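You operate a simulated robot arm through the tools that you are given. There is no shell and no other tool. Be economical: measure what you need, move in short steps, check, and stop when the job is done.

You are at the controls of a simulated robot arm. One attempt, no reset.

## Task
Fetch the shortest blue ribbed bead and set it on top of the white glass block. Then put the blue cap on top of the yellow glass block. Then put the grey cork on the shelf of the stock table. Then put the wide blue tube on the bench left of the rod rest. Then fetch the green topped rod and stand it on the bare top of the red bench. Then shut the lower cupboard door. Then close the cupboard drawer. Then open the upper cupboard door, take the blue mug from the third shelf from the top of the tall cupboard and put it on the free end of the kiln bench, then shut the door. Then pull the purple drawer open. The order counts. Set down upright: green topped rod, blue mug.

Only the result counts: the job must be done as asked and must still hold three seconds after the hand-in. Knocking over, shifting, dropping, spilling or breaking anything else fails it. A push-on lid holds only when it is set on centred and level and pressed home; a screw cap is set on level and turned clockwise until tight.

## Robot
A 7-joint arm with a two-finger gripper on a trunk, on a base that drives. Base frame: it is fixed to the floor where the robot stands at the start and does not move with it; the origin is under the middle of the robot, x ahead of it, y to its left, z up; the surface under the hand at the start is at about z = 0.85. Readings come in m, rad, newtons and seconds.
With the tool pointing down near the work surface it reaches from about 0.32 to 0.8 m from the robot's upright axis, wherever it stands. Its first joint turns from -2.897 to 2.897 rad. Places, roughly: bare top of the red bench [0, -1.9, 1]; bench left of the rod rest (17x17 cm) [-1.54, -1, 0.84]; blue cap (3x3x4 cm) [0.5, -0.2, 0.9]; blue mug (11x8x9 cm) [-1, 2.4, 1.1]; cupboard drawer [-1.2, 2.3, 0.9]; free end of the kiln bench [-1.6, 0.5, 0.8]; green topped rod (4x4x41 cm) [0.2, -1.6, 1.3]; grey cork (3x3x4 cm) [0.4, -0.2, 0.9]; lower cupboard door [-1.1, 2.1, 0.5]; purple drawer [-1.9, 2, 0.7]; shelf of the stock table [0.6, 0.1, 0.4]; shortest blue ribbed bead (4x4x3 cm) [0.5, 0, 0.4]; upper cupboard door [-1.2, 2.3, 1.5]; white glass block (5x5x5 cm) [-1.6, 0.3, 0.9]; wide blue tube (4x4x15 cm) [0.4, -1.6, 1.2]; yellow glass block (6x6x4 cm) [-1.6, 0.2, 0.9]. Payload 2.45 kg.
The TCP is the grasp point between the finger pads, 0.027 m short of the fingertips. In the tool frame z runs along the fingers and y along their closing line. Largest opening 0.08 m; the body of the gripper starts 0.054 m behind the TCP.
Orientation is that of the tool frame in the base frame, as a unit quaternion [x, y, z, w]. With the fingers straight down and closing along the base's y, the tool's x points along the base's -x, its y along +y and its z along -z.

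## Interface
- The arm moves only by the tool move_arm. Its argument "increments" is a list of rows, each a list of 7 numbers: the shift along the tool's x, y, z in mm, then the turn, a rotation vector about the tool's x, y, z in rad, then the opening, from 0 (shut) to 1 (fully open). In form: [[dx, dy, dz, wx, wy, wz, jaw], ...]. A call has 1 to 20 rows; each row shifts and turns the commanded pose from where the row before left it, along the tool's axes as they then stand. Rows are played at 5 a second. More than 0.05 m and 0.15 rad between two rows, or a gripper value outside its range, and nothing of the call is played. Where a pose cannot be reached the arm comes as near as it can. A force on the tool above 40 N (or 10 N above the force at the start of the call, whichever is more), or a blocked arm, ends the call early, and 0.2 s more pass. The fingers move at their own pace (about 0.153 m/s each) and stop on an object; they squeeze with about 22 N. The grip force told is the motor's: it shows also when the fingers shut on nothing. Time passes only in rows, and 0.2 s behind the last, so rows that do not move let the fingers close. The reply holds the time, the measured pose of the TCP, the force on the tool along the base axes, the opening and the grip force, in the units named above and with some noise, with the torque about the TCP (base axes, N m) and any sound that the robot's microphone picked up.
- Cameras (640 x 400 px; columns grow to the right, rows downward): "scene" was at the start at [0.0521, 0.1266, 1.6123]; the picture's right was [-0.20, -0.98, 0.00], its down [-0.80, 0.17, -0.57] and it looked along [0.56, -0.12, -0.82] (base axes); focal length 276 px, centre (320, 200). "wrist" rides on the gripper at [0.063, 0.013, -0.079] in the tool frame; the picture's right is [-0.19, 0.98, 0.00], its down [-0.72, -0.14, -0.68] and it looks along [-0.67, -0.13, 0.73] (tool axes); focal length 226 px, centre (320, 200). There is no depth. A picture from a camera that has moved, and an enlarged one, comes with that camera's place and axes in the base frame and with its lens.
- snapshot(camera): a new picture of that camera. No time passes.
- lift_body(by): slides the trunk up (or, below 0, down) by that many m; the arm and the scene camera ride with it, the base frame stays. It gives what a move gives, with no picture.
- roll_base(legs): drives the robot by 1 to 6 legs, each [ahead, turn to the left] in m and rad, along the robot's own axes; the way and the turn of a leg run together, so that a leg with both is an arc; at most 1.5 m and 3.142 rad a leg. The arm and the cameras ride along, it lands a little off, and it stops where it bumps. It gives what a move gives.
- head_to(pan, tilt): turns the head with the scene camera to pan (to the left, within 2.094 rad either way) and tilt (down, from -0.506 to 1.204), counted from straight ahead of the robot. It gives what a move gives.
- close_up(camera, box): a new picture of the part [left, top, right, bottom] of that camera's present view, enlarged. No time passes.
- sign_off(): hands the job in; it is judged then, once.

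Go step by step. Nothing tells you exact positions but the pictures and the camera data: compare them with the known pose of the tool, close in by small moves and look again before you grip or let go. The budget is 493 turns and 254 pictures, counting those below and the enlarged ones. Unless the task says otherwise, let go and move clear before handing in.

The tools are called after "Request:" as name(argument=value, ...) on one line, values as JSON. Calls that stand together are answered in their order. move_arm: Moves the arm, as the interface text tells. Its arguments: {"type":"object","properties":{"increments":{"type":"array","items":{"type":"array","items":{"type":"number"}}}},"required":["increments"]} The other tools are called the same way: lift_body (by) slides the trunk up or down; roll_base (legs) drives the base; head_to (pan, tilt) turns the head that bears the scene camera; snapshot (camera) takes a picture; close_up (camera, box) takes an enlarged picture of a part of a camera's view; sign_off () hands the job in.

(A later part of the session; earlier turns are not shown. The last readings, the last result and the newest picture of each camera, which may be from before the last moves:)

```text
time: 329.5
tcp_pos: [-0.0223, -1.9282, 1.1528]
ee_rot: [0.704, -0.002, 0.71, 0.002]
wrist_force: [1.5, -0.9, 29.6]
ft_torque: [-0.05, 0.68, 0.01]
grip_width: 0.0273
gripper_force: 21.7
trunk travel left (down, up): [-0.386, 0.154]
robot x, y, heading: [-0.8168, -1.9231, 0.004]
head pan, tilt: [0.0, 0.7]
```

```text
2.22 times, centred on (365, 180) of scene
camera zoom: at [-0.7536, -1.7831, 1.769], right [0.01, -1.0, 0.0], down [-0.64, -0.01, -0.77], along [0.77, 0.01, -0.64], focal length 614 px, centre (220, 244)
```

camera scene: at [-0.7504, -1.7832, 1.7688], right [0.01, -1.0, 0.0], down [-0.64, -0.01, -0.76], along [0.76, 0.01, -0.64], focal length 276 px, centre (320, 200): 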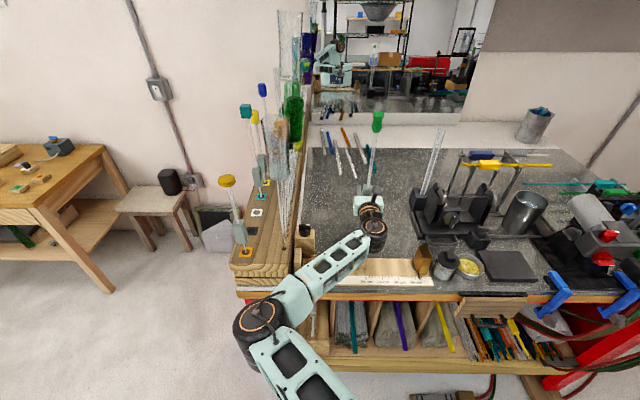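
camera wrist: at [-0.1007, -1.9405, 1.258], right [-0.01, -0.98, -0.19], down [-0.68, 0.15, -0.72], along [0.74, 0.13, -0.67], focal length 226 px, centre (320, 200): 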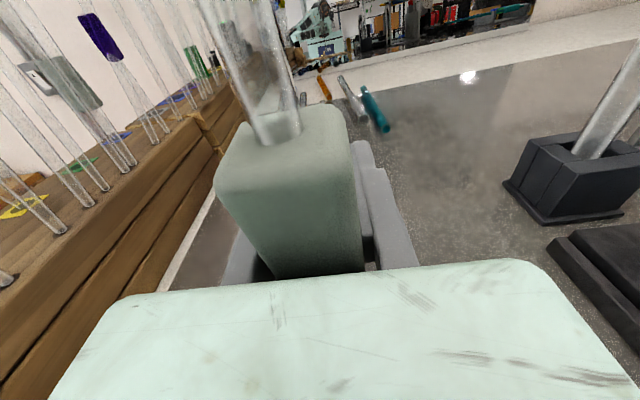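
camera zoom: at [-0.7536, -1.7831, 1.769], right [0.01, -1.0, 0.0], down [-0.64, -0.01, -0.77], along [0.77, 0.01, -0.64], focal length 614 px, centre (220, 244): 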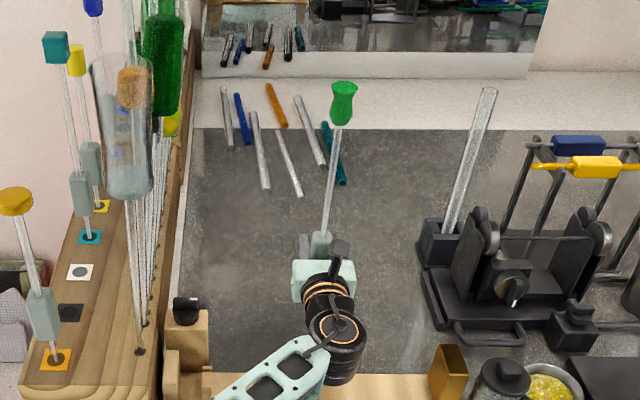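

Contact made (rod bottom on the top). I ease the pressure off.

Request:
move_arm(increments=[[2, 0, 0, 0, 0, 0, 0.1], [0, 0, 0, 0, 0, 0, 0.1]])

Request:
snapshot(camera="wrist")

```text
time: 330.1
tcp_pos: [-0.0226, -1.9269, 1.1511]
ee_rot: [0.706, -0.001, 0.709, 0.002]
wrist_force: [1.2, 0.4, 20.2]
ft_torque: [0.03, 0.28, -0.05]
grip_width: 0.0271
gripper_force: 21.8
trunk travel left (down, up): [-0.386, 0.154]
robot x, y, heading: [-0.8156, -1.9218, 0.008]
head pan, tilt: [0.0, 0.7]
```

```text
93 pictures are left
camera wrist: at [-0.1019, -1.9402, 1.2136], right [0.0, -0.98, -0.19], down [-0.68, 0.14, -0.72], along [0.74, 0.13, -0.67], focal length 226 px, centre (320, 200)
```

wrist: 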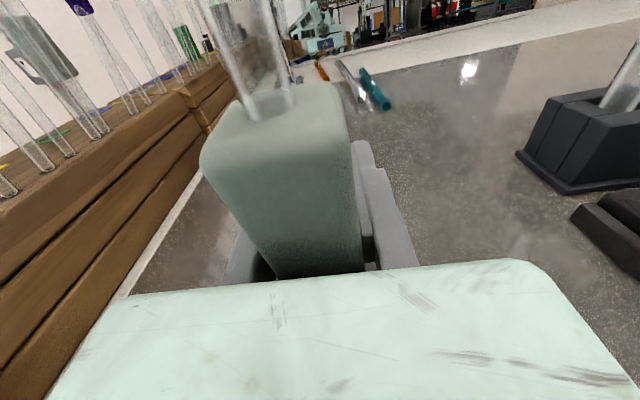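

Request:
move_arm(increments=[[2, 0, 0, 0, 0, 0, 0.1], [1.5, 0, 0, 0, 0, 0, 0.1], [0, 0, 0, 0, 0, 0, 0.1]])

Request:
close_up(camera="scene", box=[290, 90, 440, 270])

```text
time: 330.9
tcp_pos: [-0.0211, -1.9278, 1.1531]
ee_rot: [0.706, -0.001, 0.708, 0.002]
wrist_force: [-0.2, 0.8, -0.6]
ft_torque: [0.0, -0.05, -0.03]
grip_width: 0.0272
gripper_force: 22.5
trunk travel left (down, up): [-0.386, 0.154]
robot x, y, heading: [-0.8172, -1.9272, 0.008]
head pan, tilt: [0.0, 0.7]
```

```text
2.22 times, centred on (365, 180) of scene
camera zoom: at [-0.7504, -1.7831, 1.7686], right [0.01, -1.0, 0.0], down [-0.64, -0.01, -0.76], along [0.76, 0.01, -0.64], focal length 614 px, centre (220, 244)
```

zoom: 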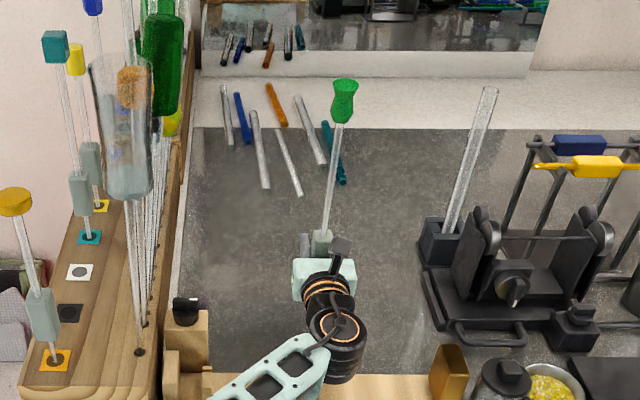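

Request:
move_arm(increments=[[-1, 0, 0, 0, 0, 0, 0.1], [0, 0, 0, 0, 0, 0, 0.1]])

```text
time: 331.5
tcp_pos: [-0.0205, -1.9277, 1.1523]
ee_rot: [0.706, -0.002, 0.708, 0.002]
wrist_force: [-0.2, 0.7, -0.7]
ft_torque: [0.0, -0.01, -0.02]
grip_width: 0.0272
gripper_force: 22.5
trunk travel left (down, up): [-0.386, 0.154]
robot x, y, heading: [-0.8161, -1.9223, 0.005]
head pan, tilt: [0.0, 0.7]
```

Request:
move_arm(increments=[[-1, 0, 0, 0, 0, 0, 0.1], [0, 0, 0, 0, 0, 0, 0.1]])

```text
time: 332.1
tcp_pos: [-0.0206, -1.9274, 1.1532]
ee_rot: [0.706, -0.002, 0.708, 0.002]
wrist_force: [-0.4, -0.8, -0.9]
ft_torque: [-0.03, -0.04, 0.0]
grip_width: 0.0276
gripper_force: 21.7
trunk travel left (down, up): [-0.386, 0.154]
robot x, y, heading: [-0.8152, -1.9272, 0.014]
head pan, tilt: [0.0, 0.7]
```

Request:
move_arm(increments=[[-1.2, 0, 0, 0, 0, 0, 0.1], [0, 0, 0, 0, 0, 0, 0.1]])

```text
time: 332.7
tcp_pos: [-0.021, -1.9276, 1.1523]
ee_rot: [0.705, -0.002, 0.709, 0.002]
wrist_force: [0.4, 0.0, 0.8]
ft_torque: [-0.01, -0.05, -0.01]
grip_width: 0.0273
gripper_force: 22.0
trunk travel left (down, up): [-0.386, 0.154]
robot x, y, heading: [-0.8142, -1.9275, 0.006]
head pan, tilt: [0.0, 0.7]
```

Request:
move_arm(increments=[[-0.8, 0, 0, 0, 0, 0, 0.1], [0, 0, 0, 0, 0, 0, 0.1], [0, 0, 0, 0, 0, 0, 0.36], [0, 0, 0, 0, 0, 0, 0.4], [0, 0, 0, 0, 0, 0, 0.4]])

Request:
snapshot(camera="wrist")

Request:
close_up(camera="scene", box=[290, 90, 440, 270])

```text
time: 333.9
tcp_pos: [-0.0189, -1.9291, 1.1505]
ee_rot: [0.706, -0.002, 0.708, 0.003]
wrist_force: [-0.5, -0.3, 0.5]
ft_torque: [0.03, 0.02, 0.0]
grip_width: 0.032
gripper_force: 0.1
trunk travel left (down, up): [-0.386, 0.154]
robot x, y, heading: [-0.8136, -1.9218, 0.008]
head pan, tilt: [0.0, 0.7]
```

```text
91 pictures are left
camera wrist: at [-0.0999, -1.9405, 1.2123], right [-0.01, -0.98, -0.19], down [-0.68, 0.15, -0.72], along [0.74, 0.13, -0.67], focal length 226 px, centre (320, 200)
```

wrist: 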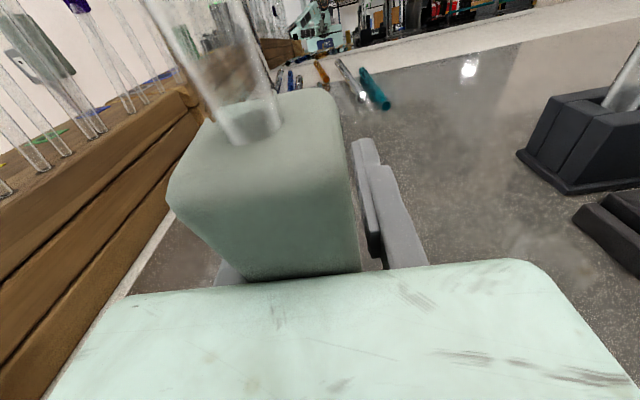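

```text
2.22 times, centred on (365, 180) of scene
camera zoom: at [-0.7505, -1.7831, 1.7687], right [0.01, -1.0, 0.0], down [-0.64, -0.01, -0.76], along [0.76, 0.01, -0.64], focal length 614 px, centre (220, 244)
```

zoom: 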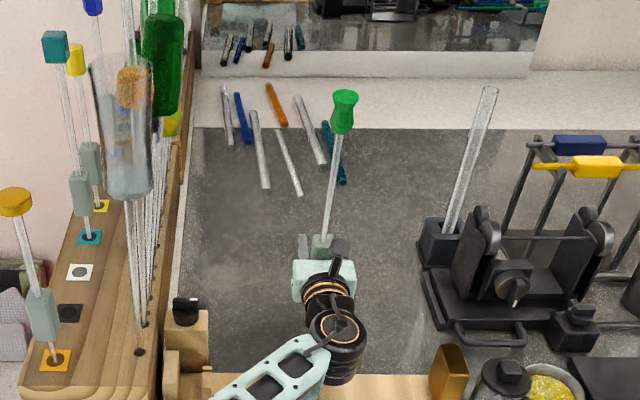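

The rod leaned back against the palm after opening. I re-close the grip and look in the mirror on the wall, which shows the far side and the rod's foot.

Request:
move_arm(increments=[[0, 0, 0, 0, 0, 0, 0.3], [0, 0, 0, 0, 0, 0, 0.1], [0, 0, 0, 0, 0, 0, 0.1]])

Request:
close_up(camera="scene", box=[305, 20, 425, 145])

Request:
snapshot(camera="wrist")

```text
time: 334.7
tcp_pos: [-0.0201, -1.927, 1.1507]
ee_rot: [0.707, -0.003, 0.708, 0.003]
wrist_force: [1.0, -0.1, 1.0]
ft_torque: [0.04, -0.14, -0.01]
grip_width: 0.0273
gripper_force: 21.8
trunk travel left (down, up): [-0.386, 0.154]
robot x, y, heading: [-0.8162, -1.9222, 0.007]
head pan, tilt: [0.0, 0.7]
```

```text
3.20 times, centred on (365, 82) of scene
camera zoom: at [-0.7503, -1.7831, 1.7687], right [0.01, -1.0, 0.0], down [-0.64, -0.01, -0.76], along [0.76, 0.01, -0.64], focal length 885 px, centre (176, 576)
```

zoom: 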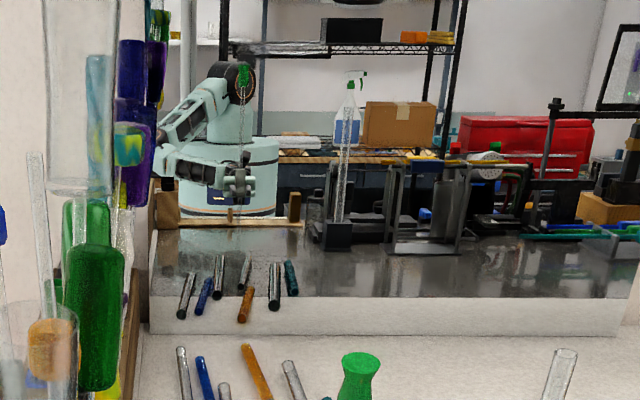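

```text
88 pictures are left
camera wrist: at [-0.0998, -1.9405, 1.2124], right [-0.01, -0.98, -0.19], down [-0.68, 0.15, -0.72], along [0.74, 0.13, -0.67], focal length 226 px, centre (320, 200)
```

wrist: 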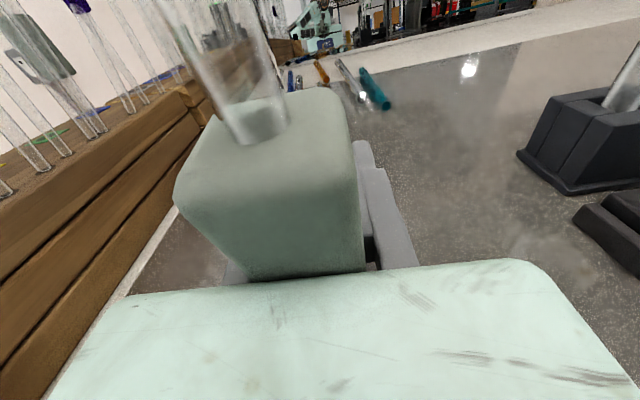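

Request:
close_up(camera="scene", box=[355, 30, 405, 100])

```text
5.71 times, centred on (380, 65) of scene
camera zoom: at [-0.7503, -1.7831, 1.7687], right [0.01, -1.0, 0.0], down [-0.64, -0.01, -0.76], along [0.76, 0.01, -0.64], focal length 1580 px, centre (-23, 971)
```

zoom: 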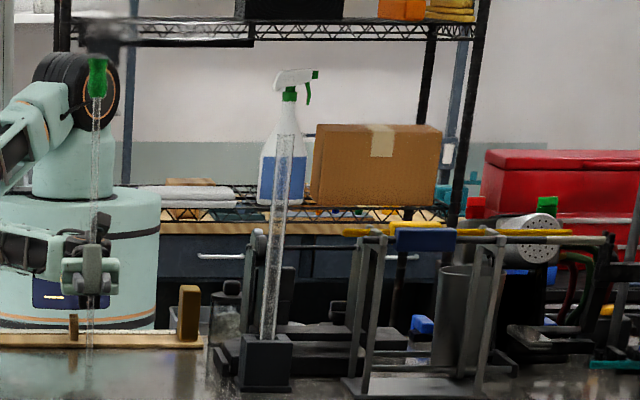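

In the mirror the rod is laterally vertical and its foot is thin, so fore-aft verticality matters. I zoom on the sleeve to measure its lean.

Request:
close_up(camera="wrist", box=[140, 0, 400, 290])

Request:
close_up(camera="scene", box=[320, 100, 420, 230])

```text
1.38 times, centred on (270, 145) of wrist
camera zoom: at [-0.0998, -1.9405, 1.2124], right [-0.01, -0.98, -0.19], down [-0.68, 0.15, -0.72], along [0.74, 0.13, -0.67], focal length 312 px, centre (389, 276)
```

zoom: 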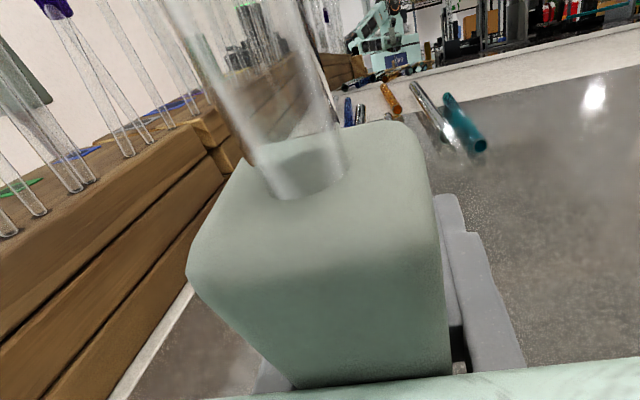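

```text
3.08 times, centred on (370, 165) of scene
camera zoom: at [-0.7503, -1.7831, 1.7687], right [0.01, -1.0, 0.0], down [-0.64, -0.01, -0.76], along [0.76, 0.01, -0.64], focal length 851 px, centre (166, 308)
```

zoom: 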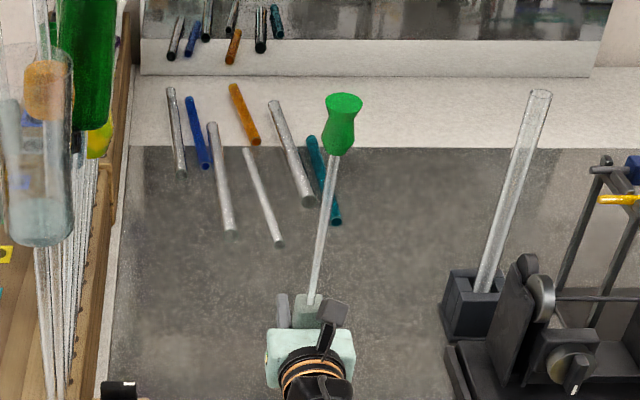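

The rod now leans about 0.09 rad toward me. I lift slightly, pitch the tool to bring it upright and check again.

Request:
move_arm(increments=[[6, 0, 0, 0, 0, 0, 0.1], [0, 0, 0, 0, -0.09, 0, 0.1], [0, 0, 0, 0, 0, 0, 0.1]])

Request:
close_up(camera="scene", box=[320, 100, 420, 230])

Request:
close_up(camera="wrist", box=[140, 0, 400, 290])

```text
time: 335.5
tcp_pos: [-0.0208, -1.9285, 1.1554]
ee_rot: [0.737, -0.002, 0.675, 0.003]
wrist_force: [0.5, 0.0, -1.1]
ft_torque: [-0.01, -0.05, 0.01]
grip_width: 0.0273
gripper_force: 22.5
trunk travel left (down, up): [-0.386, 0.154]
robot x, y, heading: [-0.8174, -1.9267, 0.01]
head pan, tilt: [0.0, 0.7]
```

```text
3.08 times, centred on (370, 165) of scene
camera zoom: at [-0.7502, -1.7831, 1.7687], right [0.01, -1.0, 0.0], down [-0.64, -0.01, -0.76], along [0.76, 0.01, -0.64], focal length 851 px, centre (166, 308)
```

zoom: 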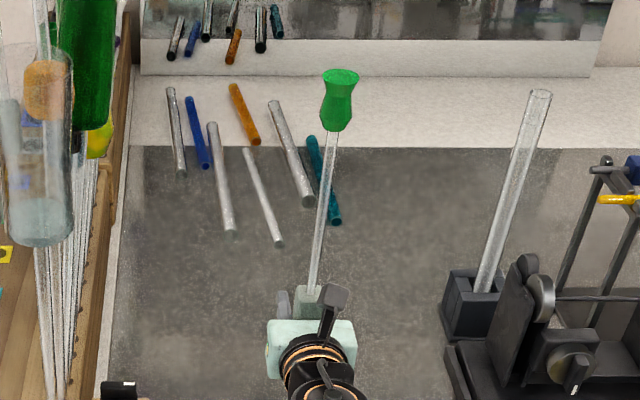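

```text
1.38 times, centred on (270, 145) of wrist
camera zoom: at [-0.0944, -1.9403, 1.2253], right [-0.02, -0.98, -0.19], down [-0.74, 0.15, -0.66], along [0.67, 0.13, -0.73], focal length 312 px, centre (389, 276)
```

zoom: 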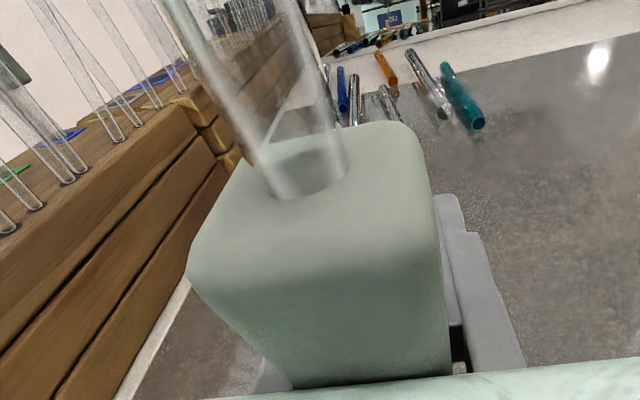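

Request:
close_up(camera="scene", box=[360, 30, 400, 100])

```text
5.71 times, centred on (380, 65) of scene
camera zoom: at [-0.7502, -1.7831, 1.7687], right [0.01, -1.0, 0.0], down [-0.64, -0.01, -0.76], along [0.76, 0.01, -0.64], focal length 1580 px, centre (-23, 971)
```

zoom: 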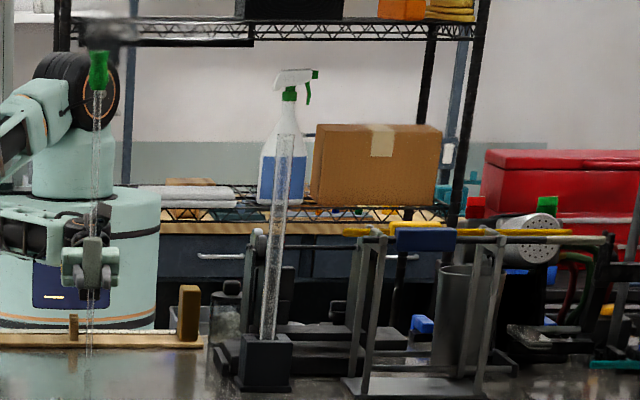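

Mirror and direct views agree with the rotation. A further 0.03 rad should make it vertical; then I lower to light contact.

Request:
move_arm(increments=[[0, 0, 0, 0, -0.03, 0, 0.1], [-2, 0, 0, 0, 0, 0, 0.1], [0, 0, 0, 0, 0, 0, 0.1]])

```text
time: 336.3
tcp_pos: [-0.0218, -1.929, 1.1537]
ee_rot: [0.747, -0.001, 0.665, 0.002]
wrist_force: [0.0, -0.7, -1.1]
ft_torque: [0.02, -0.08, -0.01]
grip_width: 0.0274
gripper_force: 21.7
trunk travel left (down, up): [-0.386, 0.154]
robot x, y, heading: [-0.8139, -1.926, 0.008]
head pan, tilt: [0.0, 0.7]
```

Request:
move_arm(increments=[[-1.5, 0, 0.2, 0, 0, 0, 0.1], [0, 0, 0, 0, 0, 0, 0.1]])

Request:
move_arm(increments=[[-1, 0, 0.1, 0, 0, 0, 0.1], [0, 0, 0, 0, 0, 0, 0.1]])

Request:
move_arm(increments=[[-1, 0, 0.1, 0, 0, 0, 0.1], [0, 0, 0, 0, 0, 0, 0.1]])

```text
time: 336.9
tcp_pos: [-0.0221, -1.9265, 1.1523]
ee_rot: [0.747, -0.003, 0.665, 0.003]
wrist_force: [-0.5, 0.5, -0.6]
ft_torque: [-0.01, -0.03, 0.0]
grip_width: 0.0276
gripper_force: 21.5
trunk travel left (down, up): [-0.386, 0.154]
robot x, y, heading: [-0.8148, -1.925, 0.006]
head pan, tilt: [0.0, 0.7]
```

```text
time: 337.5
tcp_pos: [-0.0205, -1.9284, 1.1522]
ee_rot: [0.747, -0.003, 0.665, 0.003]
wrist_force: [0.7, -0.6, -1.5]
ft_torque: [-0.02, -0.06, 0.02]
grip_width: 0.0274
gripper_force: 21.5
trunk travel left (down, up): [-0.386, 0.154]
robot x, y, heading: [-0.8126, -1.9255, 0.006]
head pan, tilt: [0.0, 0.7]
```

```text
time: 338.1
tcp_pos: [-0.0202, -1.9288, 1.1515]
ee_rot: [0.747, -0.001, 0.665, 0.001]
wrist_force: [0.7, 0.4, -0.9]
ft_torque: [-0.02, -0.02, -0.04]
grip_width: 0.0275
gripper_force: 22.1
trunk travel left (down, up): [-0.386, 0.154]
robot x, y, heading: [-0.8164, -1.9244, 0.009]
head pan, tilt: [0.0, 0.7]
```

Request:
move_arm(increments=[[-1, 0, 0.1, 0, 0, 0, 0.1], [0, 0, 0, 0, 0, 0, 0.1]])

Request:
move_arm(increments=[[-0.8, 0, 0.1, 0, 0, 0, 0.1], [0, 0, 0, 0, 0, 0, 0.1]])

Request:
move_arm(increments=[[-0.8, 0, 0.1, 0, 0, 0, 0.1], [0, 0, 0, 0, 0, 0, 0.1]])

```text
time: 338.7
tcp_pos: [-0.0201, -1.9279, 1.1501]
ee_rot: [0.747, -0.002, 0.665, 0.002]
wrist_force: [-0.1, -1.0, -1.0]
ft_torque: [0.01, -0.01, 0.0]
grip_width: 0.0273
gripper_force: 21.7
trunk travel left (down, up): [-0.386, 0.154]
robot x, y, heading: [-0.8186, -1.9253, 0.007]
head pan, tilt: [0.0, 0.7]
```

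```text
time: 339.3
tcp_pos: [-0.0199, -1.9276, 1.1489]
ee_rot: [0.747, -0.002, 0.665, 0.002]
wrist_force: [-0.4, -0.3, -0.9]
ft_torque: [-0.03, -0.07, -0.02]
grip_width: 0.0273
gripper_force: 21.9
trunk travel left (down, up): [-0.386, 0.154]
robot x, y, heading: [-0.8169, -1.9224, 0.007]
head pan, tilt: [0.0, 0.7]
```

```text
time: 339.9
tcp_pos: [-0.021, -1.9282, 1.1487]
ee_rot: [0.747, -0.002, 0.665, 0.002]
wrist_force: [-0.7, 0.1, -0.3]
ft_torque: [0.07, -0.06, 0.01]
grip_width: 0.0273
gripper_force: 21.8
trunk travel left (down, up): [-0.386, 0.154]
robot x, y, heading: [-0.8102, -1.9248, 0.008]
head pan, tilt: [0.0, 0.7]
```

Request:
move_arm(increments=[[-0.8, 0, 0.1, 0, 0, 0, 0.1], [0, 0, 0, 0, 0, 0, 0.1]])

Request:
move_arm(increments=[[-0.8, 0, 0.1, 0, 0, 0, 0.1], [0, 0, 0, 0, 0, 0, 0.1]])

Request:
close_up(camera="scene", box=[320, 100, 420, 230])

Request:
close_up(camera="scene", box=[360, 30, 400, 100])

```text
time: 340.5
tcp_pos: [-0.0201, -1.928, 1.148]
ee_rot: [0.747, -0.003, 0.664, 0.003]
wrist_force: [-0.5, 0.8, -0.8]
ft_torque: [0.03, -0.07, 0.01]
grip_width: 0.0273
gripper_force: 21.8
trunk travel left (down, up): [-0.386, 0.154]
robot x, y, heading: [-0.8168, -1.9246, 0.004]
head pan, tilt: [0.0, 0.7]
```

```text
time: 341.1
tcp_pos: [-0.022, -1.9271, 1.1461]
ee_rot: [0.747, -0.001, 0.664, 0.002]
wrist_force: [1.2, 0.1, -0.4]
ft_torque: [-0.01, -0.04, 0.01]
grip_width: 0.0275
gripper_force: 21.9
trunk travel left (down, up): [-0.386, 0.154]
robot x, y, heading: [-0.819, -1.9211, 0.004]
head pan, tilt: [0.0, 0.7]
```

```text
3.08 times, centred on (370, 165) of scene
camera zoom: at [-0.7502, -1.7831, 1.7687], right [0.01, -1.0, 0.0], down [-0.64, -0.01, -0.76], along [0.76, 0.01, -0.64], focal length 851 px, centre (166, 308)
```

zoom: 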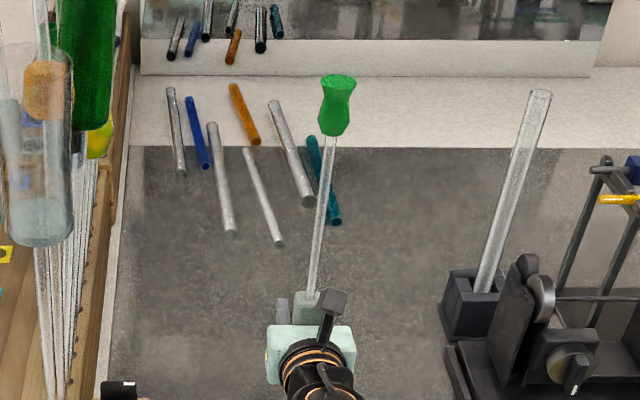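

```text
5.71 times, centred on (380, 65) of scene
camera zoom: at [-0.7502, -1.7831, 1.7687], right [0.01, -1.0, 0.0], down [-0.64, -0.01, -0.76], along [0.76, 0.01, -0.64], focal length 1580 px, centre (-23, 971)
```

zoom: 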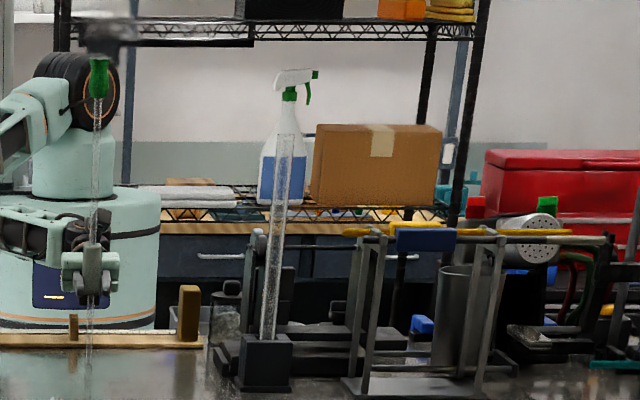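

Request:
move_arm(increments=[[-1.5, 0, 0.2, 0, 0, 0, 0.1], [0, 0, 0, 0, 0, 0, 0.1]])

Request:
move_arm(increments=[[-1.5, 0, 0.2, 0, 0, 0, 0.1], [0, 0, 0, 0, 0, 0, 0.1]])

Request:
move_arm(increments=[[-1.5, 0, 0.2, 0, 0, 0, 0.1], [0, 0, 0, 0, 0, 0, 0.1]])

```text
time: 341.7
tcp_pos: [-0.0217, -1.9286, 1.1452]
ee_rot: [0.747, -0.003, 0.665, 0.003]
wrist_force: [1.2, 0.2, 5.4]
ft_torque: [0.02, 0.05, 0.01]
grip_width: 0.0274
gripper_force: 21.8
trunk travel left (down, up): [-0.386, 0.154]
robot x, y, heading: [-0.8149, -1.9282, 0.011]
head pan, tilt: [0.0, 0.7]
```

```text
time: 342.3
tcp_pos: [-0.0225, -1.9287, 1.1453]
ee_rot: [0.745, -0.002, 0.667, 0.002]
wrist_force: [1.7, -0.1, 18.5]
ft_torque: [0.02, 0.5, -0.01]
grip_width: 0.0276
gripper_force: 21.8
trunk travel left (down, up): [-0.386, 0.154]
robot x, y, heading: [-0.8193, -1.9231, 0.01]
head pan, tilt: [0.0, 0.7]
```

```text
time: 342.9
tcp_pos: [-0.023, -1.9281, 1.1451]
ee_rot: [0.746, -0.002, 0.666, 0.002]
wrist_force: [2.0, 0.4, 30.3]
ft_torque: [0.0, 0.93, 0.02]
grip_width: 0.0279
gripper_force: 21.8
trunk travel left (down, up): [-0.386, 0.154]
robot x, y, heading: [-0.8161, -1.9247, 0.01]
head pan, tilt: [0.0, 0.7]
```

The force/torque reading also gives the foot position, suggesting the rod is now near vertical. I ease the pressure to a light contact.

Request:
move_arm(increments=[[2, 0, -0.2, 0, 0, 0, 0.1], [1.2, 0, -0.1, 0, 0, 0, 0.1], [0, 0, 0, 0, 0, 0, 0.1]])

```text
time: 343.7
tcp_pos: [-0.0221, -1.9277, 1.1441]
ee_rot: [0.748, -0.002, 0.664, 0.002]
wrist_force: [2.3, -0.5, 14.7]
ft_torque: [0.05, 0.29, 0.06]
grip_width: 0.0272
gripper_force: 22.3
trunk travel left (down, up): [-0.386, 0.154]
robot x, y, heading: [-0.8163, -1.9232, 0.012]
head pan, tilt: [0.0, 0.7]
```

Request:
move_arm(increments=[[1, 0, -0.1, 0, 0, 0, 0.1], [0, 0, 0, 0, 0, 0, 0.1]])

Request:
close_up(camera="wrist", box=[140, 0, 400, 290])

```text
time: 344.3
tcp_pos: [-0.022, -1.9273, 1.1451]
ee_rot: [0.748, -0.002, 0.664, 0.002]
wrist_force: [-2.4, 1.0, 4.6]
ft_torque: [0.07, 0.34, -0.02]
grip_width: 0.0272
gripper_force: 22.3
trunk travel left (down, up): [-0.386, 0.154]
robot x, y, heading: [-0.813, -1.9223, 0.011]
head pan, tilt: [0.0, 0.7]
```

```text
1.38 times, centred on (270, 145) of wrist
camera zoom: at [-0.0932, -1.9403, 1.2163], right [-0.03, -0.98, -0.19], down [-0.76, 0.15, -0.63], along [0.65, 0.13, -0.75], focal length 312 px, centre (389, 276)
```

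zoom: 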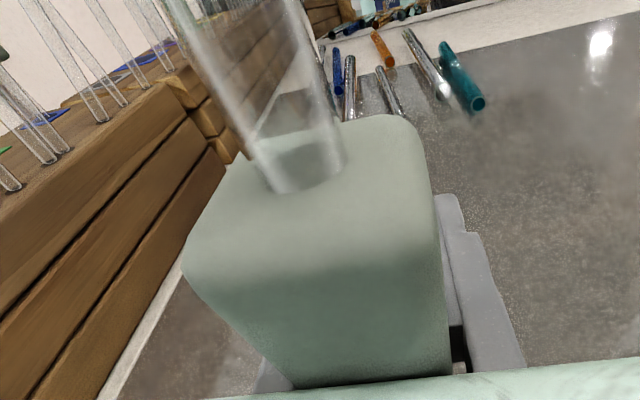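

Trial release: open for 0.4 s and re-close in one go, then compare the head's position.

Request:
move_arm(increments=[[0, 0, 0, 0, 0, 0, 0.37], [0, 0, 0, 0, 0, 0, 0.37], [0, 0, 0, 0, 0, 0, 0.1], [0, 0, 0, 0, 0, 0, 0.1]])

Request:
close_up(camera="scene", box=[320, 100, 420, 230])

Request:
close_up(camera="wrist", box=[140, 0, 400, 290])

```text
time: 345.3
tcp_pos: [-0.0207, -1.9278, 1.1465]
ee_rot: [0.748, -0.003, 0.664, 0.003]
wrist_force: [-0.4, -0.2, -0.2]
ft_torque: [0.06, -0.04, 0.01]
grip_width: 0.0272
gripper_force: 21.8
trunk travel left (down, up): [-0.386, 0.154]
robot x, y, heading: [-0.8147, -1.9266, 0.005]
head pan, tilt: [0.0, 0.7]
```

```text
3.08 times, centred on (370, 165) of scene
camera zoom: at [-0.7502, -1.7831, 1.7687], right [0.01, -1.0, 0.0], down [-0.64, -0.01, -0.76], along [0.76, 0.01, -0.64], focal length 851 px, centre (166, 308)
```

zoom: 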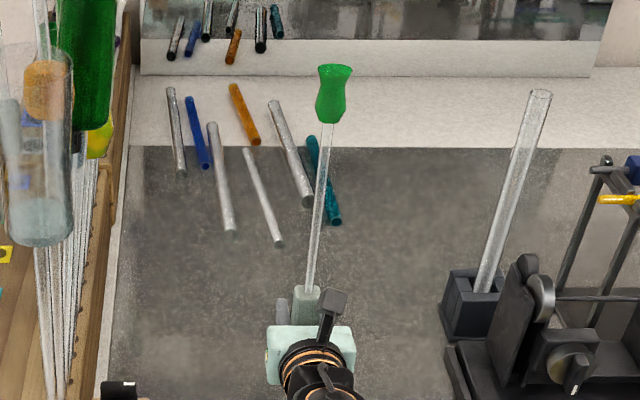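

```text
1.38 times, centred on (270, 145) of wrist
camera zoom: at [-0.0925, -1.9404, 1.217], right [-0.03, -0.98, -0.19], down [-0.76, 0.15, -0.63], along [0.65, 0.13, -0.75], focal length 312 px, centre (389, 276)
```

zoom: 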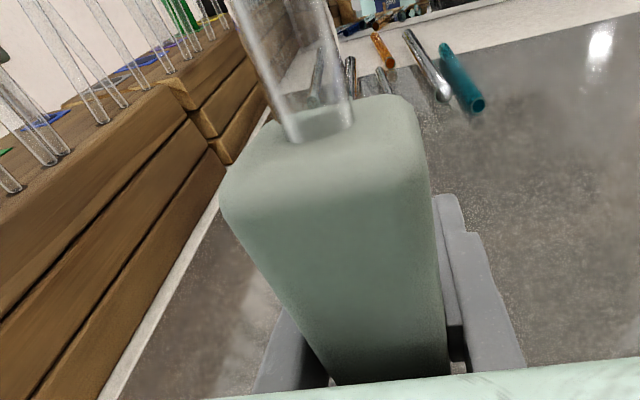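

Request:
move_arm(increments=[[0, 0, 0, 0, 0, 0, 0.37], [0, 0, 0, 0, 0, 0, 0.37], [0, 0, 0, 0, 0, 0, 0.1], [0, 0, 0, 0, 0, 0, 0.1]])

Request:
close_up(camera="wrist", box=[140, 0, 400, 290])

Request:
close_up(camera="scene", box=[320, 100, 420, 230])

```text
time: 346.3
tcp_pos: [-0.0216, -1.9279, 1.146]
ee_rot: [0.747, -0.002, 0.665, 0.002]
wrist_force: [0.2, 0.3, -0.3]
ft_torque: [0.01, 0.08, 0.03]
grip_width: 0.0276
gripper_force: 22.2
trunk travel left (down, up): [-0.386, 0.154]
robot x, y, heading: [-0.8117, -1.9207, 0.007]
head pan, tilt: [0.0, 0.7]
```

```text
1.38 times, centred on (270, 145) of wrist
camera zoom: at [-0.0925, -1.9404, 1.2171], right [-0.03, -0.98, -0.19], down [-0.76, 0.15, -0.63], along [0.65, 0.13, -0.75], focal length 312 px, centre (389, 276)
```

zoom: 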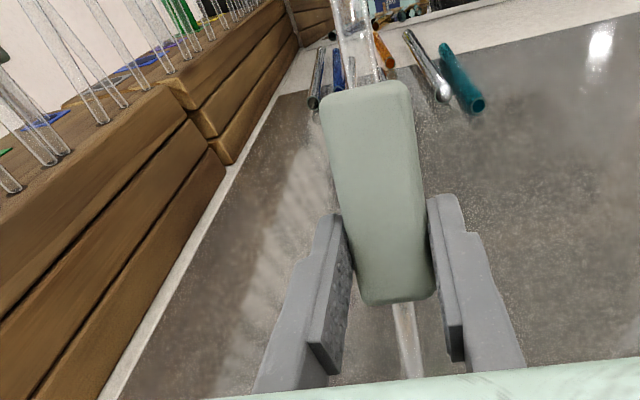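

```text
3.08 times, centred on (370, 165) of scene
camera zoom: at [-0.7502, -1.7831, 1.7687], right [0.01, -1.0, 0.0], down [-0.64, -0.01, -0.76], along [0.76, 0.01, -0.64], focal length 851 px, centre (166, 308)
```

zoom: 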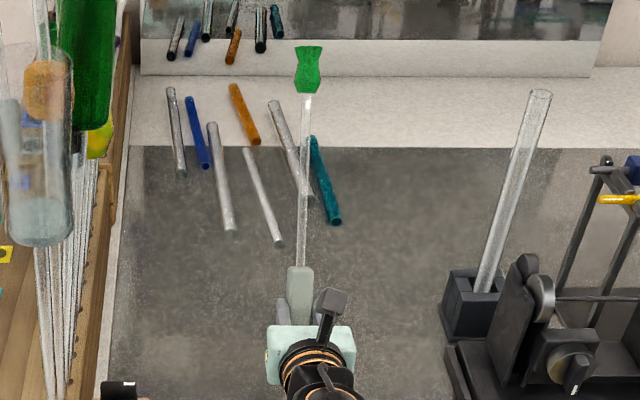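

The rod tipped forward but was caught by the re-close, leaning about 0.37 rad forward. I lift it clear and pitch it back upright, then measure.

Request:
move_arm(increments=[[30, 0, -3, 0, 0, 0, 0.1], [10, 0, 0, 0, 0.12, 0, 0.1], [0, 0, 0, 0, 0.12, 0, 0.1], [0, 0, 0, 0, 0.12, 0, 0.1], [0, 0, 0, 0, 0, 0, 0.1]])

Request:
close_up(camera="wrist", box=[140, 0, 400, 290])

Request:
close_up(camera="scene", box=[320, 60, 420, 230])

```text
time: 347.5
tcp_pos: [-0.0198, -1.9264, 1.1848]
ee_rot: [0.616, -0.001, 0.788, 0.003]
wrist_force: [-0.1, -0.2, -1.4]
ft_torque: [0.01, 0.01, 0.02]
grip_width: 0.0274
gripper_force: 21.9
trunk travel left (down, up): [-0.386, 0.154]
robot x, y, heading: [-0.815, -1.9245, 0.006]
head pan, tilt: [0.0, 0.7]
```

```text
1.38 times, centred on (270, 145) of wrist
camera zoom: at [-0.1119, -1.9398, 1.2269], right [0.04, -0.98, -0.19], down [-0.49, 0.14, -0.86], along [0.87, 0.13, -0.47], focal length 312 px, centre (389, 276)
```

zoom: 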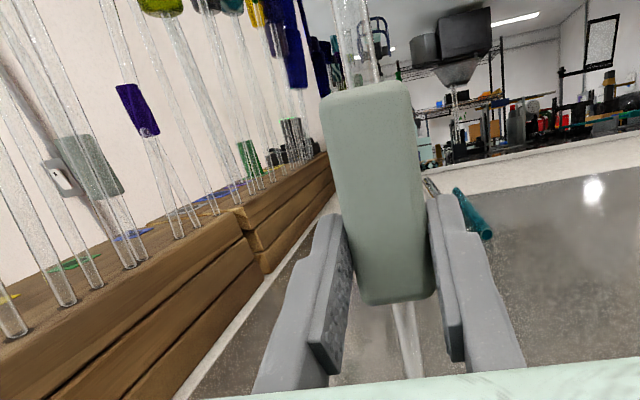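

```text
2.35 times, centred on (370, 145) of scene
camera zoom: at [-0.7502, -1.7831, 1.7687], right [0.01, -1.0, 0.0], down [-0.64, -0.01, -0.76], along [0.76, 0.01, -0.64], focal length 651 px, centre (202, 329)
```

zoom: 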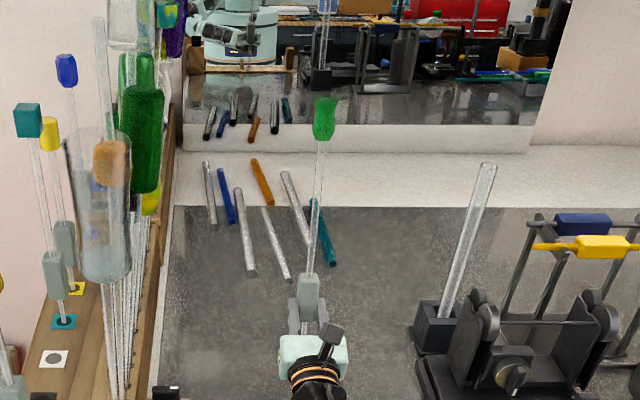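

Request:
move_arm(increments=[[0, 0, 0, 0, 0, 0.031, 0.1], [-14.5, 0, -3.6, 0, 0, 0, 0.1], [-9.7, 0, -2.4, 0, 0, 0, 0.1], [0, 0, 0, 0, 0, 0, 0.1]])

Request:
move_arm(increments=[[-3.9, 0, -1, 0, 0, 0, 0.1], [0, 0, 0, 0, 0, 0, 0.1]])

Request:
move_arm(increments=[[-3.9, 0, -1, 0, 0, 0, 0.1], [0, 0, 0, 0, 0, 0, 0.1]])

```text
time: 348.5
tcp_pos: [-0.0203, -1.9273, 1.1606]
ee_rot: [0.616, -0.011, 0.788, -0.01]
wrist_force: [0.3, -0.4, -2.1]
ft_torque: [0.0, 0.04, -0.01]
grip_width: 0.0274
gripper_force: 22.5
trunk travel left (down, up): [-0.386, 0.154]
robot x, y, heading: [-0.8146, -1.9238, 0.005]
head pan, tilt: [0.0, 0.7]
```

```text
time: 349.1
tcp_pos: [-0.0206, -1.9268, 1.1617]
ee_rot: [0.614, -0.011, 0.789, -0.009]
wrist_force: [0.6, 0.9, -1.7]
ft_torque: [0.03, 0.03, 0.03]
grip_width: 0.0269
gripper_force: 21.7
trunk travel left (down, up): [-0.386, 0.154]
robot x, y, heading: [-0.8176, -1.9239, 0.013]
head pan, tilt: [0.0, 0.7]
```

```text
time: 349.7
tcp_pos: [-0.0209, -1.9278, 1.1629]
ee_rot: [0.611, -0.01, 0.791, -0.009]
wrist_force: [-0.1, -0.2, -0.8]
ft_torque: [0.0, 0.03, 0.02]
grip_width: 0.0275
gripper_force: 22.1
trunk travel left (down, up): [-0.386, 0.154]
robot x, y, heading: [-0.8157, -1.9255, 0.014]
head pan, tilt: [0.0, 0.7]
```

The wrist is touching the ruler board, not the rod. I raise, extend 7 cm further over the bare top, and try again.

Request:
move_arm(increments=[[25, 0, 6, 0, 0, 0, 0.1], [-5.5, 0, 22, 0, 0, 0, 0.1], [-5.5, 0, 22, 0, 0, 0, 0.1], [-5.5, 0, 22, 0, 0, 0, 0.1], [0, 0, 0, 0, 0, 0, 0.1]])

Request:
snapshot(camera="scene")

```text
time: 350.9
tcp_pos: [0.0482, -1.9269, 1.1792]
ee_rot: [0.616, -0.011, 0.788, -0.01]
wrist_force: [0.3, 0.2, -0.8]
ft_torque: [0.01, 0.0, 0.02]
grip_width: 0.0274
gripper_force: 21.5
trunk travel left (down, up): [-0.386, 0.154]
robot x, y, heading: [-0.8169, -1.9225, 0.012]
head pan, tilt: [0.0, 0.7]
```

```text
72 pictures are left
camera scene: at [-0.7503, -1.7833, 1.7687], right [0.01, -1.0, 0.0], down [-0.64, -0.01, -0.76], along [0.76, 0.01, -0.64], focal length 276 px, centre (320, 200)
```

scene: 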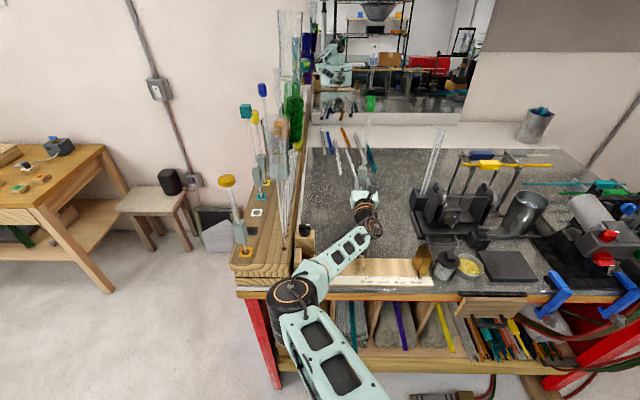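

Request:
lift_body(by=0.1)

Request:
move_arm(increments=[[-29, 0, -7.2, 0, 0, 0, 0.1], [-29, 0, -7.2, 0, 0, 0, 0.1], [-29, 0, -7.2, 0, 0, 0, 0.1], [-10, 0, -2.4, 0, 0, 0, 0.1], [-10, 0, -2.4, 0, 0, 0, 0.1], [0, 0, 0, 0, 0, 0, 0.1]])

```text
time: 352.2
tcp_pos: [0.0488, -1.9268, 1.2801]
ee_rot: [0.615, -0.011, 0.788, -0.01]
wrist_force: [0.1, 0.1, -1.0]
ft_torque: [0.02, 0.04, 0.02]
grip_width: 0.0275
gripper_force: 21.6
trunk travel left (down, up): [-0.486, 0.054]
robot x, y, heading: [-0.8155, -1.9235, 0.006]
head pan, tilt: [0.0, 0.7]
```

```text
time: 353.6
tcp_pos: [0.0486, -1.9242, 1.1694]
ee_rot: [0.615, -0.011, 0.788, -0.01]
wrist_force: [-0.1, -0.6, -1.1]
ft_torque: [0.01, 0.03, -0.01]
grip_width: 0.0272
gripper_force: 22.2
trunk travel left (down, up): [-0.486, 0.054]
robot x, y, heading: [-0.8178, -1.9214, 0.006]
head pan, tilt: [0.0, 0.7]
```

Good, the elbow is higher now. I lower in steps until contact.

Request:
move_arm(increments=[[-9.7, 0, -2.4, 0, 0, 0, 0.1], [0, 0, 0, 0, 0, 0, 0.1]])

Request:
move_arm(increments=[[-4.9, 0, -1.2, 0, 0, 0, 0.1], [0, 0, 0, 0, 0, 0, 0.1]])

Request:
move_arm(increments=[[-4.9, 0, -1.2, 0, 0, 0, 0.1], [0, 0, 0, 0, 0, 0, 0.1]])

Request:
move_arm(increments=[[-4.9, 0, -1.2, 0, 0, 0, 0.1], [0, 0, 0, 0, 0, 0, 0.1]])

```text
time: 354.2
tcp_pos: [0.049, -1.9252, 1.1591]
ee_rot: [0.616, -0.011, 0.788, -0.009]
wrist_force: [0.0, 0.4, -1.3]
ft_torque: [-0.02, 0.04, 0.0]
grip_width: 0.0275
gripper_force: 21.4
trunk travel left (down, up): [-0.486, 0.054]
robot x, y, heading: [-0.8187, -1.9233, 0.006]
head pan, tilt: [0.0, 0.7]
```

```text
time: 354.8
tcp_pos: [0.0486, -1.9239, 1.1548]
ee_rot: [0.616, -0.011, 0.788, -0.01]
wrist_force: [-0.3, -0.9, -0.8]
ft_torque: [0.01, 0.03, 0.02]
grip_width: 0.0274
gripper_force: 22.4
trunk travel left (down, up): [-0.486, 0.054]
robot x, y, heading: [-0.8152, -1.9231, 0.006]
head pan, tilt: [0.0, 0.7]
```

```text
time: 355.4
tcp_pos: [0.047, -1.9224, 1.152]
ee_rot: [0.616, -0.011, 0.788, -0.01]
wrist_force: [1.1, 0.0, 3.7]
ft_torque: [-0.01, 0.01, -0.02]
grip_width: 0.0274
gripper_force: 22.4
trunk travel left (down, up): [-0.486, 0.054]
robot x, y, heading: [-0.8184, -1.9248, 0.007]
head pan, tilt: [0.0, 0.7]
```

```text
time: 356.0
tcp_pos: [0.0467, -1.9229, 1.1482]
ee_rot: [0.614, -0.011, 0.789, -0.01]
wrist_force: [2.7, -1.7, 26.0]
ft_torque: [-0.1, -0.61, 0.06]
grip_width: 0.028
gripper_force: 15.0
trunk travel left (down, up): [-0.486, 0.054]
robot x, y, heading: [-0.8171, -1.9252, 0.008]
head pan, tilt: [0.0, 0.7]
```

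Force readings put the foot almost exactly under the grip axis. I relieve pressure and make a short trial release with re-close.

Request:
move_arm(increments=[[3.2, 0, 0.8, 0, 0, 0, 0.1], [0, 0, 0, 0, 0, 0, 0.1]])

Request:
close_up(camera="wrist", box=[140, 0, 400, 290])

Request:
move_arm(increments=[[0, 0, 0, 0, 0, 0, 0.38], [0, 0, 0, 0, 0, 0, 0.38], [0, 0, 0, 0, 0, 0, 0.1], [0, 0, 0, 0, 0, 0, 0.1]])

Request:
close_up(camera="wrist", box=[140, 0, 400, 290])

```text
time: 356.6
tcp_pos: [0.0482, -1.9232, 1.1462]
ee_rot: [0.616, -0.012, 0.787, -0.01]
wrist_force: [0.8, 0.7, 8.6]
ft_torque: [0.19, -0.06, 0.0]
grip_width: 0.0274
gripper_force: 22.1
trunk travel left (down, up): [-0.486, 0.054]
robot x, y, heading: [-0.8165, -1.9201, 0.009]
head pan, tilt: [0.0, 0.7]
```

```text
1.38 times, centred on (270, 145) of wrist
camera zoom: at [-0.0445, -1.9375, 1.1884], right [0.05, -0.97, -0.22], down [-0.49, 0.17, -0.86], along [0.87, 0.15, -0.47], focal length 312 px, centre (389, 276)
```

zoom: 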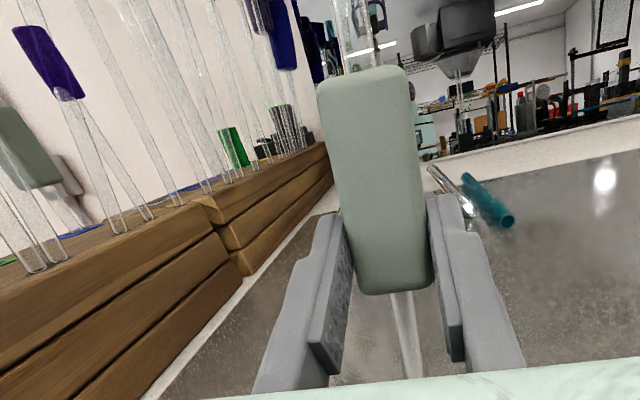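

```text
time: 357.6
tcp_pos: [0.0485, -1.9233, 1.1473]
ee_rot: [0.615, -0.012, 0.788, -0.009]
wrist_force: [-0.1, -0.1, 0.0]
ft_torque: [0.02, 0.0, 0.03]
grip_width: 0.0078
gripper_force: 0.0
trunk travel left (down, up): [-0.486, 0.054]
robot x, y, heading: [-0.8167, -1.9265, 0.01]
head pan, tilt: [0.0, 0.7]
```

```text
1.38 times, centred on (270, 145) of wrist
camera zoom: at [-0.0436, -1.9379, 1.1887], right [0.05, -0.98, -0.22], down [-0.49, 0.17, -0.86], along [0.87, 0.15, -0.47], focal length 312 px, centre (389, 276)
```

zoom: 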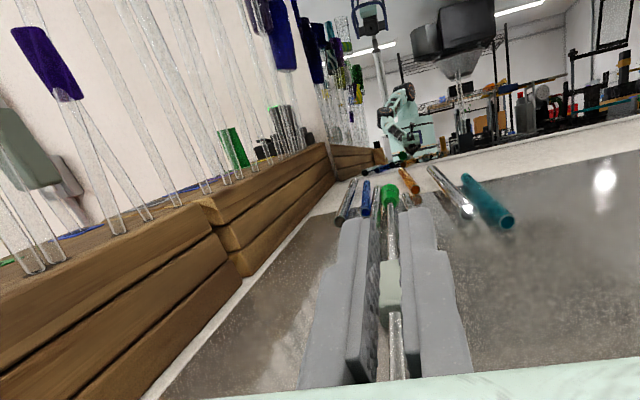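

The rod has tipped over onto the bare top. I raise the hand and pitch it down to see how it lies.

Request:
move_arm(increments=[[0, 0, 0, 0, 0, 0, 0.6], [43, 0, 10, 0, 0, 0, 0.6], [43, 0, 10, 0, 0, 0, 0.6], [0, 0, 0, 0, -0.15, 0, 0.6], [0, 0, 0, 0, -0.15, 0, 0.6], [0, 0, 0, 0, -0.15, 0, 0.6], [0, 0, 0, 0, -0.15, 0, 0.6], [0, 0, 0, 0, -0.15, 0, 0.6], [0, 0, 0, 0, -0.15, 0, 0.6], [0, 0, 0, 0, -0.15, -0.03, 0.6]])

Request:
snapshot(camera="wrist")

```text
refused: row 10 steps farther than a row can; nothing moved
```

```text
69 pictures are left
camera wrist: at [-0.0436, -1.9379, 1.1887], right [0.05, -0.98, -0.22], down [-0.49, 0.17, -0.86], along [0.87, 0.15, -0.47], focal length 226 px, centre (320, 200)
```

wrist: 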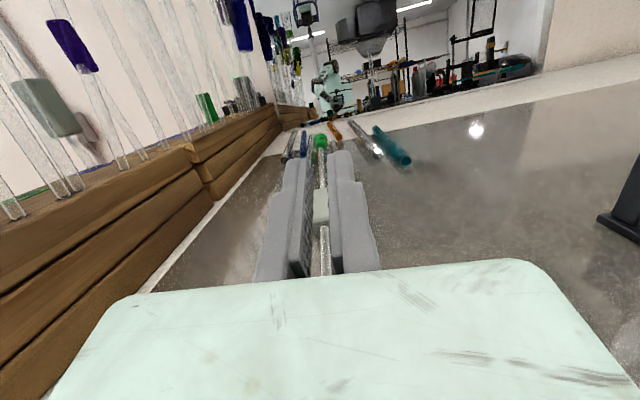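

Request:
move_arm(increments=[[0, 0, 0, 0, 0, 0, 0.6], [43, 0, 10, 0, 0, 0, 0.6], [43, 0, 10, 0, 0, 0, 0.6], [0, 0, 0, 0, -0.14, 0, 0.6], [0, 0, 0, 0, -0.14, 0, 0.6], [0, 0, 0, 0, -0.14, 0, 0.6], [0, 0, 0, 0, -0.14, 0, 0.6], [0, 0, 0, 0, -0.14, 0, 0.6], [0, 0, 0, 0, -0.14, 0, 0.6], [0, 0, 0, 0, -0.14, 0, 0.6]])

Request:
snapshot(camera="wrist")

```text
time: 359.8
tcp_pos: [0.0473, -1.9266, 1.2367]
ee_rot: [0.914, -0.006, 0.406, -0.015]
wrist_force: [0.1, -0.8, -0.5]
ft_torque: [0.01, 0.0, 0.01]
grip_width: 0.0478
gripper_force: 0.0
trunk travel left (down, up): [-0.486, 0.054]
robot x, y, heading: [-0.8131, -1.9231, 0.01]
head pan, tilt: [0.0, 0.7]
```

```text
68 pictures are left
camera wrist: at [0.0312, -1.9427, 1.3351], right [-0.13, -0.98, -0.17], down [-0.99, 0.14, -0.07], along [0.09, 0.16, -0.98], focal length 226 px, centre (320, 200)
```

wrist: 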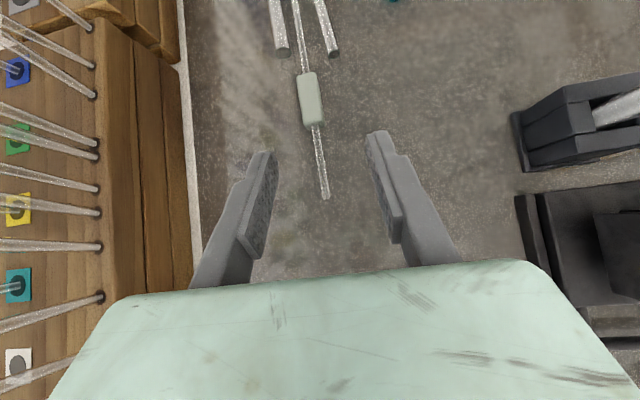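

The rod lies along +x with its thin foot at (0.064,-1.898). I move the base a little closer and lower the fingers over the rod near its foot to draw it back toward me.

Request:
roll_base(legs=[[0.05, 0]])

Request:
move_arm(increments=[[-24, -5.7, 31, 0, 0, 0, 0.6], [-24, -5.7, 31, 0, 0, 0, 0.6], [-24, -5.7, 31, 0, 0, 0, 0.6], [-24, -5.7, 31, 0, 0, 0, 0.6], [-18, -5.7, 24, 0, 0, 0, 0.6], [0, 0, 0, 0, 0, 0, 0.6]])

Request:
snapshot(camera="wrist")

```text
time: 360.7
tcp_pos: [0.0886, -1.9239, 1.2392]
ee_rot: [0.913, -0.005, 0.408, -0.014]
wrist_force: [-0.5, 0.4, 1.1]
ft_torque: [0.0, -0.05, 0.0]
grip_width: 0.048
gripper_force: 0.1
trunk travel left (down, up): [-0.486, 0.054]
robot x, y, heading: [-0.7694, -1.925, 0.008]
head pan, tilt: [0.0, 0.7]
```

```text
time: 362.1
tcp_pos: [0.1243, -1.8906, 1.0556]
ee_rot: [0.913, -0.005, 0.407, -0.013]
wrist_force: [-1.0, -1.6, 9.2]
ft_torque: [-0.3, -0.13, -0.16]
grip_width: 0.047
gripper_force: 0.0
trunk travel left (down, up): [-0.486, 0.054]
robot x, y, heading: [-0.7673, -1.9209, 0.012]
head pan, tilt: [0.0, 0.7]
```

```text
67 pictures are left
camera wrist: at [0.1084, -1.9077, 1.155], right [-0.13, -0.98, -0.17], down [-0.99, 0.14, -0.07], along [0.1, 0.16, -0.98], focal length 226 px, centre (320, 200)
```

wrist: 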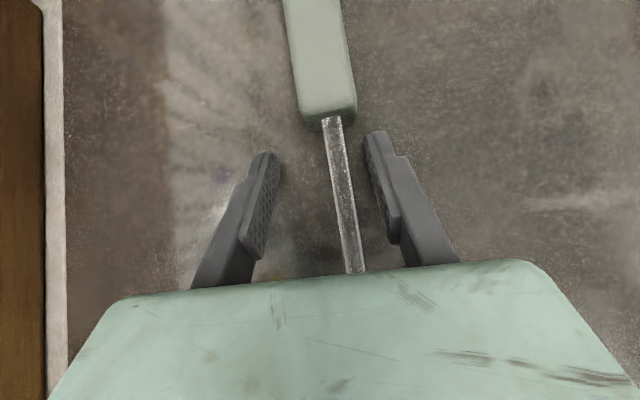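

Request:
move_arm(increments=[[1.5, 8, -1.3, 0, 0, 0, 0.6], [0, 0, 0, 0, 0, 0, 0.3], [0, 0, 0, 0, 0, 0, 0.05], [0, 0, 0, 0, 0, 0, 0.05], [0, 0, 0, 0, 0, 0, 0.05]])

```text
time: 363.3
tcp_pos: [0.1243, -1.8988, 1.0551]
ee_rot: [0.914, -0.005, 0.405, -0.014]
wrist_force: [-1.2, -0.1, 0.5]
ft_torque: [0.04, 0.17, 0.34]
grip_width: 0.0096
gripper_force: 22.2
trunk travel left (down, up): [-0.486, 0.054]
robot x, y, heading: [-0.7717, -1.9253, 0.011]
head pan, tilt: [0.0, 0.7]
```

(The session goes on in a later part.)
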